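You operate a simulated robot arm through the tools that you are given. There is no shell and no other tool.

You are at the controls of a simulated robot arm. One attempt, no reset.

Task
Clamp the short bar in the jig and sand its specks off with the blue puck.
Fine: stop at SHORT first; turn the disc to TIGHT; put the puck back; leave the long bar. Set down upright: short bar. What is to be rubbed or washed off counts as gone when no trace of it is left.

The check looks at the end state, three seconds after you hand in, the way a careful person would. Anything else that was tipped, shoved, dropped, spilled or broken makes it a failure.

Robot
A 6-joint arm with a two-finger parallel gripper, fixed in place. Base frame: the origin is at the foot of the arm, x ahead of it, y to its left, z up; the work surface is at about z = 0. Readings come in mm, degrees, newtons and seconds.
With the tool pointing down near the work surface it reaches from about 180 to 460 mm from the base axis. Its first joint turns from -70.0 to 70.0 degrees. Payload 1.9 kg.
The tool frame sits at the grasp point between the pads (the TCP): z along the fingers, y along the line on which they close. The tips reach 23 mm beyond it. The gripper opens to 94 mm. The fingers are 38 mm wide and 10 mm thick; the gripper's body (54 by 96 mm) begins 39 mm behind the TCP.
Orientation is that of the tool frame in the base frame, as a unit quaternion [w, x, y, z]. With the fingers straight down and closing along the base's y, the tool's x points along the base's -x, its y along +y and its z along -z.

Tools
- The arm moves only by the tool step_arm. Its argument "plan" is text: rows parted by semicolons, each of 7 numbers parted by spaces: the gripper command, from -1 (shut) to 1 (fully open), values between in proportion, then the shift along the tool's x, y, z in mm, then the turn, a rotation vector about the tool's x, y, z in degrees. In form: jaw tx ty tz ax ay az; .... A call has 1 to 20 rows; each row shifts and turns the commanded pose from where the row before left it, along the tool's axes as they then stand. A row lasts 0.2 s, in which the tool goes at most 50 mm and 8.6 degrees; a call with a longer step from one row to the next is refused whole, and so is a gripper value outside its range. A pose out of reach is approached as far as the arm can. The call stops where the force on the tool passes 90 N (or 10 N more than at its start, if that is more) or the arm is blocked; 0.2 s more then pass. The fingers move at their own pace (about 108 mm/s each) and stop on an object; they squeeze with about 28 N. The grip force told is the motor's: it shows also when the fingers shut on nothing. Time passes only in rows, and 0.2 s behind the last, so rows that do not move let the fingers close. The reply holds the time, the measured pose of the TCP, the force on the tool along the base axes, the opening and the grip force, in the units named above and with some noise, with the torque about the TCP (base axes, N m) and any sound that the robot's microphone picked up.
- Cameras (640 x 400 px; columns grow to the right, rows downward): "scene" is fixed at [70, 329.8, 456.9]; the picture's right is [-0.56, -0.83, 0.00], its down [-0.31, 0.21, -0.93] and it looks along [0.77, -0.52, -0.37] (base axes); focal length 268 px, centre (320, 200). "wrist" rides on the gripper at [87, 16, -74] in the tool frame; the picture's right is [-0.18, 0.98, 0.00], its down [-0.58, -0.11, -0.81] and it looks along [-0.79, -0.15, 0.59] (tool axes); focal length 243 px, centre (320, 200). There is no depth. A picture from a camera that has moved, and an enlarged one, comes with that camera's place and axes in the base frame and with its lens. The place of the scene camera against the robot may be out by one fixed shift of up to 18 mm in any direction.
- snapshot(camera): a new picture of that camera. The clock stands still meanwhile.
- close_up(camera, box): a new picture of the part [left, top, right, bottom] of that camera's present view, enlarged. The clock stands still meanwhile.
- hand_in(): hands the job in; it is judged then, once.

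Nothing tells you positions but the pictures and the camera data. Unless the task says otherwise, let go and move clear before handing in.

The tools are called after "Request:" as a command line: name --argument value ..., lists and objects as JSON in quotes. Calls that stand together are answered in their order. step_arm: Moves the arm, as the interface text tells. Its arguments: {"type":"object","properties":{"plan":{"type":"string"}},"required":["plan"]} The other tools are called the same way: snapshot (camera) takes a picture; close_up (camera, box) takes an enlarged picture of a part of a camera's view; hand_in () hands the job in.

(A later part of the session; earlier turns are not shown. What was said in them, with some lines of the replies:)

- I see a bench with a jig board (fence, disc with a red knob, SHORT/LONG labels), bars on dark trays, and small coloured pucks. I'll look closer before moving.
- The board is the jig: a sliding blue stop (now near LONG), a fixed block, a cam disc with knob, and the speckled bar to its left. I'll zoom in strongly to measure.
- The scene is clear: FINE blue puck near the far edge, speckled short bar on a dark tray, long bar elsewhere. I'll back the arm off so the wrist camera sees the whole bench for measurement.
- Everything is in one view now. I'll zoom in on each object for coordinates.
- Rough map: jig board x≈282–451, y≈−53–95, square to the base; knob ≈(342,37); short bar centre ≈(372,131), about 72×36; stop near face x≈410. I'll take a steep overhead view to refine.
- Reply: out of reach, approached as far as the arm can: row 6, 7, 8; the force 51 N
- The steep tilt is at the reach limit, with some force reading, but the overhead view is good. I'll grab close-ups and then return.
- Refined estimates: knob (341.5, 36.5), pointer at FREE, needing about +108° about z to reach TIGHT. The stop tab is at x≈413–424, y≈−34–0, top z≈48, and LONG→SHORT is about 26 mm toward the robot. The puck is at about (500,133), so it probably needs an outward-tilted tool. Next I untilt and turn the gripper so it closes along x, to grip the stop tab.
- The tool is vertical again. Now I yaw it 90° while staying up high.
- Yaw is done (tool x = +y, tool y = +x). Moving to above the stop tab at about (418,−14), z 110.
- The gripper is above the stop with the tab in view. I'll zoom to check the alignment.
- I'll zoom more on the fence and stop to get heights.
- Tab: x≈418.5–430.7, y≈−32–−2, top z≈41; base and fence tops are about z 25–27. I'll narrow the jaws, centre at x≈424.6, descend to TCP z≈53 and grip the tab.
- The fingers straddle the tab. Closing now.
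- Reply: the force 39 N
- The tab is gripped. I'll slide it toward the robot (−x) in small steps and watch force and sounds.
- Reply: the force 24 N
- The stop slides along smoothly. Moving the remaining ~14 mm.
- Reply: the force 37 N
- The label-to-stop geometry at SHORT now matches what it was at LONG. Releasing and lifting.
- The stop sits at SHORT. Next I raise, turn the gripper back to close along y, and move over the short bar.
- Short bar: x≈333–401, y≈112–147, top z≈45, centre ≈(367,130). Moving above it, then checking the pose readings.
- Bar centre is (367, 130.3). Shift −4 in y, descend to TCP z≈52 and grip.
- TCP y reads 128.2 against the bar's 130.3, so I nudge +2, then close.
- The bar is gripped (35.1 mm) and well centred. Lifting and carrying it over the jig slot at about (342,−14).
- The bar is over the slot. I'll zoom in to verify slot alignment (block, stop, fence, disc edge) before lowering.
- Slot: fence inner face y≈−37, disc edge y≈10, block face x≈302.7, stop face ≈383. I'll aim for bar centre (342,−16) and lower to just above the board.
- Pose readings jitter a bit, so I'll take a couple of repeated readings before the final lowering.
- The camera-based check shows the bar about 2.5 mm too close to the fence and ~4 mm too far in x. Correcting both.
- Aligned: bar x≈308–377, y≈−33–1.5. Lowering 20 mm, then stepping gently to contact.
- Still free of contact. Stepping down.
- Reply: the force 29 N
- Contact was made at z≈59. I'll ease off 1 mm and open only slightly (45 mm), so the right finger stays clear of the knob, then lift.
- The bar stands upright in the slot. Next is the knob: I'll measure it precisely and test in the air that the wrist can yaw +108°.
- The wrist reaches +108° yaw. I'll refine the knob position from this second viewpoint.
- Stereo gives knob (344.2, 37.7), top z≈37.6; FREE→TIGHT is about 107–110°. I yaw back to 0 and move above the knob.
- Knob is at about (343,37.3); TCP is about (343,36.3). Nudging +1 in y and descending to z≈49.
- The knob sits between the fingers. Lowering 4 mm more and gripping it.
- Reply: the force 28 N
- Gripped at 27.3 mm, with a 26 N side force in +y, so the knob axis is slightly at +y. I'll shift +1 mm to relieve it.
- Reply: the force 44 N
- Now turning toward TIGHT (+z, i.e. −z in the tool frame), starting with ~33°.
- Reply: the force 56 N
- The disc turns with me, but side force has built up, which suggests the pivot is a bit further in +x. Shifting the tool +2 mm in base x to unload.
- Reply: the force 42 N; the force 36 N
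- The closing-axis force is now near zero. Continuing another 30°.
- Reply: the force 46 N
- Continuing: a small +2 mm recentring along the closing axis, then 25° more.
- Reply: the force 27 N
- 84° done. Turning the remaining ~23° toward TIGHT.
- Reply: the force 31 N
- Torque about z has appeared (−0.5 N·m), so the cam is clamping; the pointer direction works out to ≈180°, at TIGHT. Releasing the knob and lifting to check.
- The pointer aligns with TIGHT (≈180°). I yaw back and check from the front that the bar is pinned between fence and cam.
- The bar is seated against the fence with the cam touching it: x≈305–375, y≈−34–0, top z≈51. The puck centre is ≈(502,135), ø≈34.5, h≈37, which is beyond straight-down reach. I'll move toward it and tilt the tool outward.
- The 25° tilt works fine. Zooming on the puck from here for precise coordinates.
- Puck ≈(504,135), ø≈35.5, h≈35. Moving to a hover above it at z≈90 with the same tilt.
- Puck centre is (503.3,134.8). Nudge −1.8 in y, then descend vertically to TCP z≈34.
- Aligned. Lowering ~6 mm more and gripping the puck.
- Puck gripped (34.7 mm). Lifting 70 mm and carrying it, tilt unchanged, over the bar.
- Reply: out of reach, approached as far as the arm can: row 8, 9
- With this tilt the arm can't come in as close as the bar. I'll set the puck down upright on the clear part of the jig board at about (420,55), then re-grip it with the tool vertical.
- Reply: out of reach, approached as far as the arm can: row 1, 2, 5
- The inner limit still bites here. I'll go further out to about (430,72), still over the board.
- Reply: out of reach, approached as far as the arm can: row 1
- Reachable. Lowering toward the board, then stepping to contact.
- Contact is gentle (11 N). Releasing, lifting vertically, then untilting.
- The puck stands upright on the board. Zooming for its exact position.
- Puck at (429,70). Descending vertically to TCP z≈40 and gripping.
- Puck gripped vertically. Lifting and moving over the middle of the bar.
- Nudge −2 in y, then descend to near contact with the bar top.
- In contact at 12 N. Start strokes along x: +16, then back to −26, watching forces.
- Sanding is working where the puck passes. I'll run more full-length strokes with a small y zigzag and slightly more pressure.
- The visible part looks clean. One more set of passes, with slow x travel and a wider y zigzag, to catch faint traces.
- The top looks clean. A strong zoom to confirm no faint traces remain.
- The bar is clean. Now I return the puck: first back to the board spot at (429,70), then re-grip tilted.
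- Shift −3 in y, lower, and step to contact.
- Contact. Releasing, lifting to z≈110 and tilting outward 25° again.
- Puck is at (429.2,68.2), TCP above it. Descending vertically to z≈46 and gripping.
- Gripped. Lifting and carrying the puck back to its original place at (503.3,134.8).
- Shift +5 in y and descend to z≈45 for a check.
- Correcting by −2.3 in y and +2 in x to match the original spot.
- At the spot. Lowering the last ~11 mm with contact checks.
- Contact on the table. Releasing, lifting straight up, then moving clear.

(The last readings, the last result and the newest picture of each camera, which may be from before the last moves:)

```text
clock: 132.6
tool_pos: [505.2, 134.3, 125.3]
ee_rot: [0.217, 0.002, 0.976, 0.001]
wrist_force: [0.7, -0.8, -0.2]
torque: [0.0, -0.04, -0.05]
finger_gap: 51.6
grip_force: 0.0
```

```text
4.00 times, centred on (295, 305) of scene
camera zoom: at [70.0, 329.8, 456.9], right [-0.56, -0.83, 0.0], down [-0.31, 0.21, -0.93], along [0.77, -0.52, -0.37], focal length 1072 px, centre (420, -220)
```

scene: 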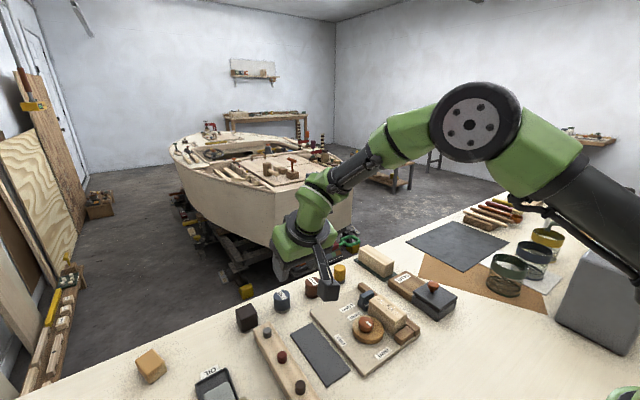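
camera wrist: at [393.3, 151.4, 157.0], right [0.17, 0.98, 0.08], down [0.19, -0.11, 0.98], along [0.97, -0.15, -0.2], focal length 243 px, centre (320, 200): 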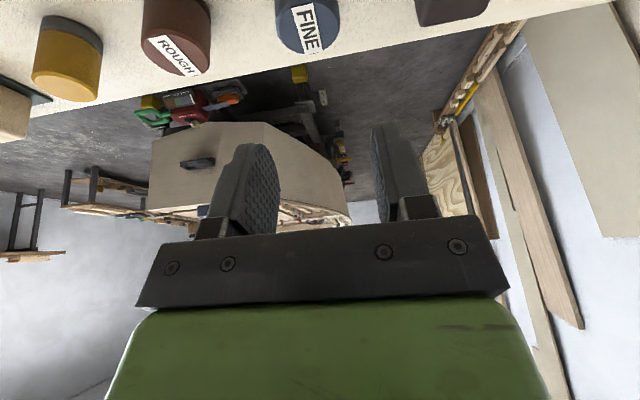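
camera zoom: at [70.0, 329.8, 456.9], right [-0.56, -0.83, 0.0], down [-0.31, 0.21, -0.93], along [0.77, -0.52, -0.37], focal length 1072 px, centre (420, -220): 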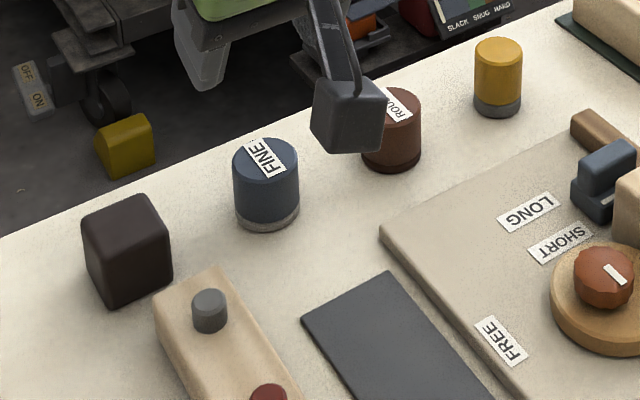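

The puck is back within about 1 mm of where it started. Now I pull back, untilt, and inspect the clamp closely.

Request:
step_arm --plan "0.1 21 -15 -32 0 0 0; 0.1 21 -15 -32 0 0 0; 0.1 0 0 0 0 7 0; 0.1 0 0 0 0 7 0; 0.1 0 0 0 0 7 0; 0.1 0 0 0 0 4 0; 0.1 20 -30 -10 0 0 0; 0.1 20 -30 -10 0 0 0; 0.1 20 -30 -10 0 0 0; 0.1 20 -30 -10 0 0 0; 0.1 0 0 0 0 0 0; 0.1 0 0 0 0 0 0; 0.1 0 0 0 0 0 0"

Request:
snapshot --camera "wrist"

Request:
close_up --camera "scene" --box '[330, 270, 430, 350]'

```text
clock: 135.4
tool_pos: [358.9, -12.8, 206.5]
ee_rot: [0.0, 0.001, 1.0, 0.0]
wrist_force: [-1.2, 0.5, 0.2]
torque: [-0.01, 0.02, -0.01]
finger_gap: 51.5
grip_force: 0.1
```

```text
taken
camera wrist: at [271.7, 3.1, 281.6], right [0.19, 0.98, 0.0], down [0.58, -0.11, 0.81], along [0.79, -0.15, -0.59], focal length 243 px, centre (320, 200)
```

wrist: 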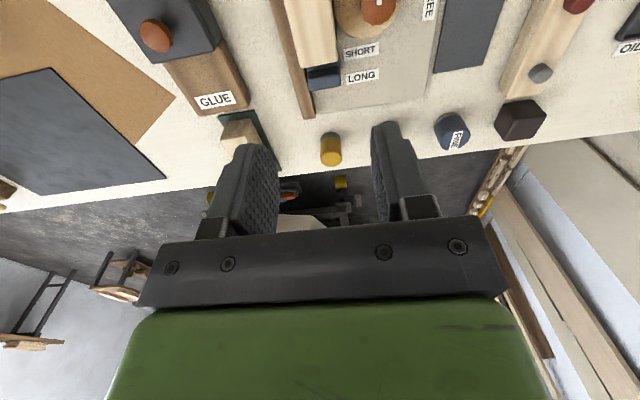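

```text
5.00 times, centred on (380, 310) of scene
camera zoom: at [70.0, 329.8, 456.9], right [-0.56, -0.83, 0.0], down [-0.31, 0.21, -0.93], along [0.77, -0.52, -0.37], focal length 1340 px, centre (20, -350)
```

zoom: 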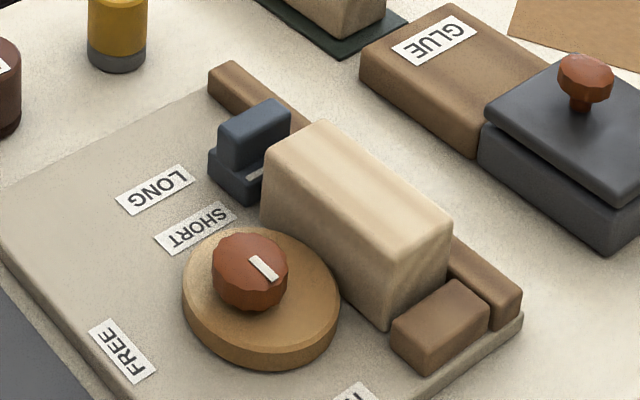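

I'll get a head-on view of the bar's near end to check contact with the fence and cam.

Request:
step_arm --plan "0.1 30 -12 0 0 0 0; 0.1 30 -12 20 0 0 0; 0.1 20 0 20 0 0 0; 0.1 0 0 0 0 0 0; 0.1 0 0 0 0 0 0; 0.1 0 0 0 0 0 0"

Request:
close_up --camera "wrist" --box '[260, 0, 420, 150]'

Request:
close_up --camera "wrist" --box '[300, 20, 370, 80]'

```text
clock: 136.8
tool_pos: [278.8, -36.2, 167.3]
ee_rot: [0.0, 0.001, 1.0, 0.0]
wrist_force: [-0.3, -0.7, -0.5]
torque: [-0.03, -0.01, 0.01]
finger_gap: 51.8
grip_force: 0.0
```

```text
2.67 times, centred on (340, 75) of wrist
camera zoom: at [191.0, -20.9, 243.2], right [0.19, 0.98, 0.0], down [0.58, -0.11, 0.81], along [0.79, -0.15, -0.59], focal length 647 px, centre (267, 533)
```

zoom: 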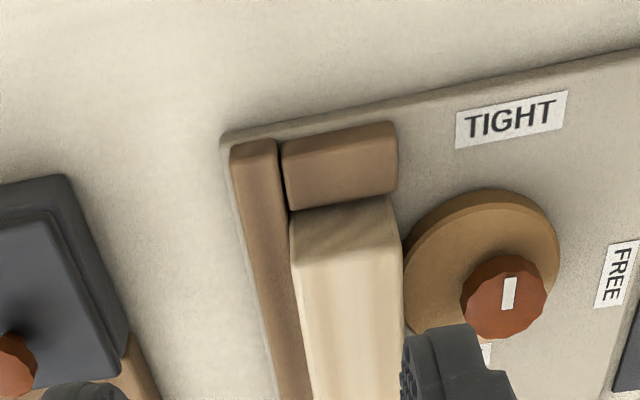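

```text
6.67 times, centred on (335, 50) of wrist
camera zoom: at [191.0, -20.9, 243.2], right [0.19, 0.98, 0.0], down [0.58, -0.11, 0.81], along [0.79, -0.15, -0.59], focal length 1618 px, centre (220, 1200)
```

zoom: 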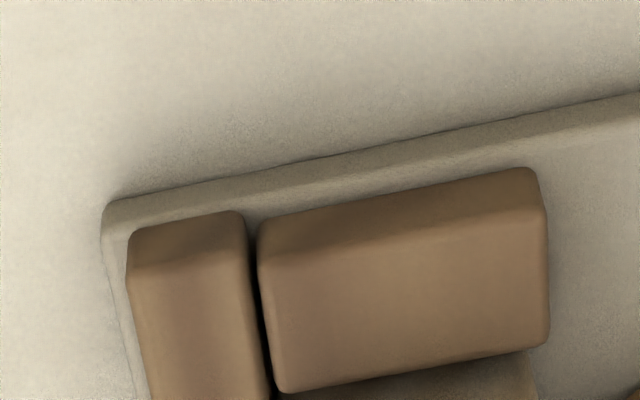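

Request:
close_up --camera "wrist" --box '[350, 60, 430, 130]'

Request:
close_up --camera "wrist" --box '[330, 60, 390, 150]'

Request:
close_up --camera "scene" --box '[365, 305, 415, 345]'

```text
5.71 times, centred on (390, 95) of wrist
camera zoom: at [191.0, -20.9, 243.2], right [0.19, 0.98, 0.0], down [0.58, -0.11, 0.81], along [0.79, -0.15, -0.59], focal length 1386 px, centre (-80, 800)
```

zoom: 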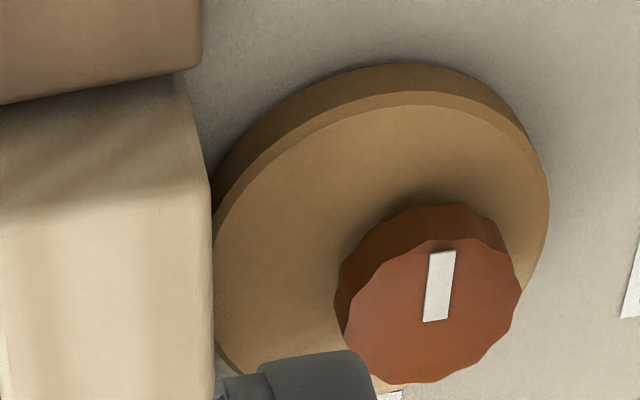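

```text
4.44 times, centred on (360, 105) of wrist
camera zoom: at [191.0, -20.9, 243.2], right [0.19, 0.98, 0.0], down [0.58, -0.11, 0.81], along [0.79, -0.15, -0.59], focal length 1078 px, centre (142, 622)
```

zoom: 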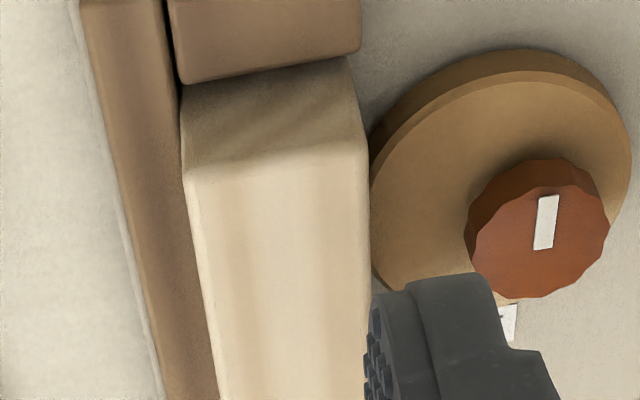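

```text
10.00 times, centred on (390, 325) of scene
camera zoom: at [70.0, 329.8, 456.9], right [-0.56, -0.83, 0.0], down [-0.31, 0.21, -0.93], along [0.77, -0.52, -0.37], focal length 2680 px, centre (-380, -1050)
```

zoom: 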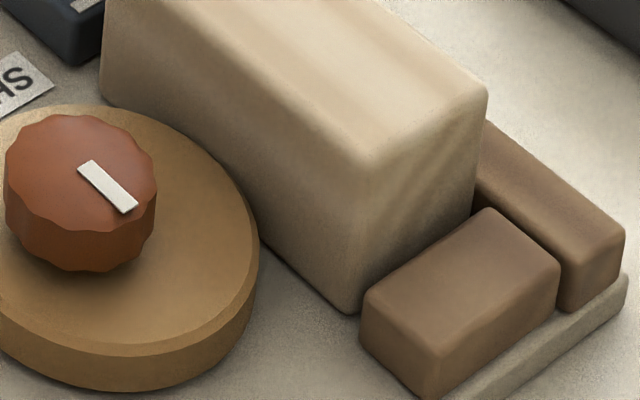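

The bar is pinned between fence and cam, the stop is at SHORT and the pointer is at TIGHT. I'll raise the arm clear and take a final overall look.

Request:
step_arm --plan "0.1 0 0 -40 0 0 0; 0.1 0 0 -40 0 0 0; 0.1 0 0 -40 0 0 0; 0.1 0 0 0 0 0 0; 0.1 0 0 0 0 0 0"

Request:
snapshot --camera "scene"

Request:
close_up --camera "scene" --box '[220, 230, 480, 400]'

Request:
close_up --camera "scene" --box '[330, 275, 420, 345]'

```text
clock: 138.0
tool_pos: [279.1, -37.8, 284.5]
ee_rot: [0.001, 0.002, 1.0, 0.0]
wrist_force: [-0.5, -0.2, -0.3]
torque: [0.02, 0.01, 0.01]
finger_gap: 52.0
grip_force: 0.1
```

```text
taken
```

scene: 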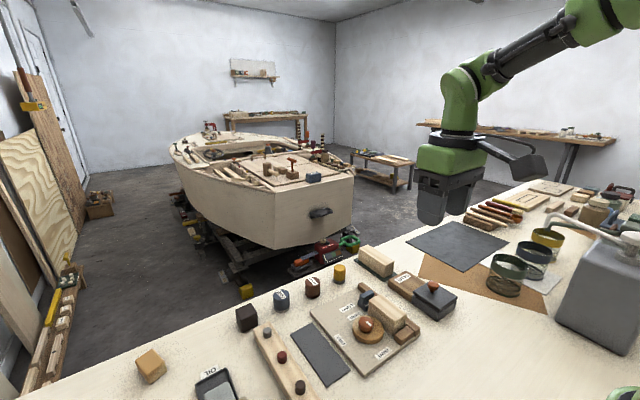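

```text
2.35 times, centred on (350, 315) of scene
camera zoom: at [70.0, 329.8, 456.9], right [-0.56, -0.83, 0.0], down [-0.31, 0.21, -0.93], along [0.77, -0.52, -0.37], focal length 631 px, centre (249, -71)
```

zoom: 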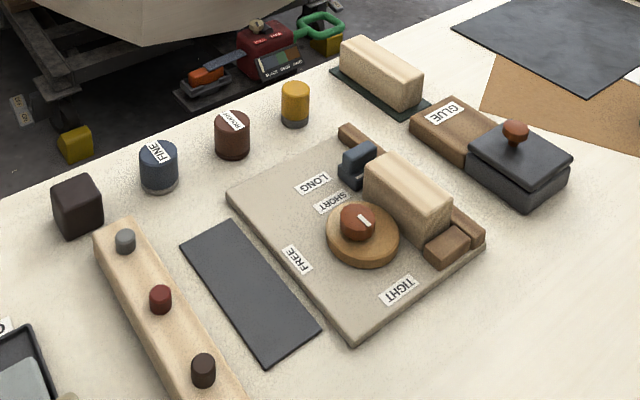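

```text
5.71 times, centred on (375, 310) of scene
camera zoom: at [70.0, 329.8, 456.9], right [-0.56, -0.83, 0.0], down [-0.31, 0.21, -0.93], along [0.77, -0.52, -0.37], focal length 1531 px, centre (6, -429)
```

zoom: 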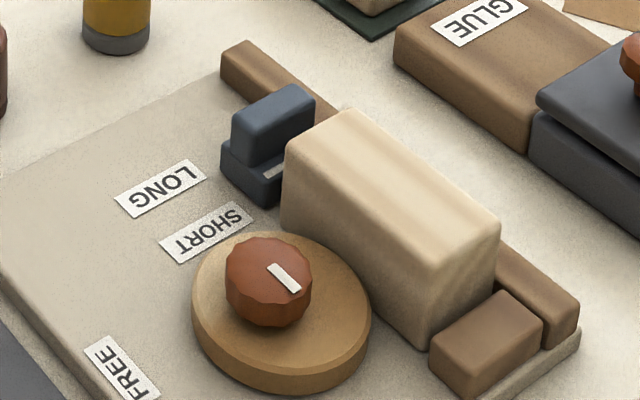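

Everything matches the goal. The stop is at SHORT, the short bar is upright, clamped and clean, and the disc is at TIGHT. The puck is back in its place and the long bar is untouched, so I'm handing in.

Request:
hand_in

```text
The job is handed in.
```

The job is handed in. The short bar is clamped upright in the jig, and the pictures show no trace of the specks on it.

- **Stop:** I slid it from LONG to SHORT before the bar went in.
- **Disc:** The pointer sits at TIGHT. The turn met resistance at the end, and close-ups show the bar tight between the fence and the disc.
- **Puck:** It is back upright, within about 1 mm of where it started. On the way out and back I set it down briefly on the jig board to re-grip it, because the arm could not hold it at the same tilt over the bar.
- **Long bar and the rest:** The long bar is untouched, and the final picture shows nothing else moved.
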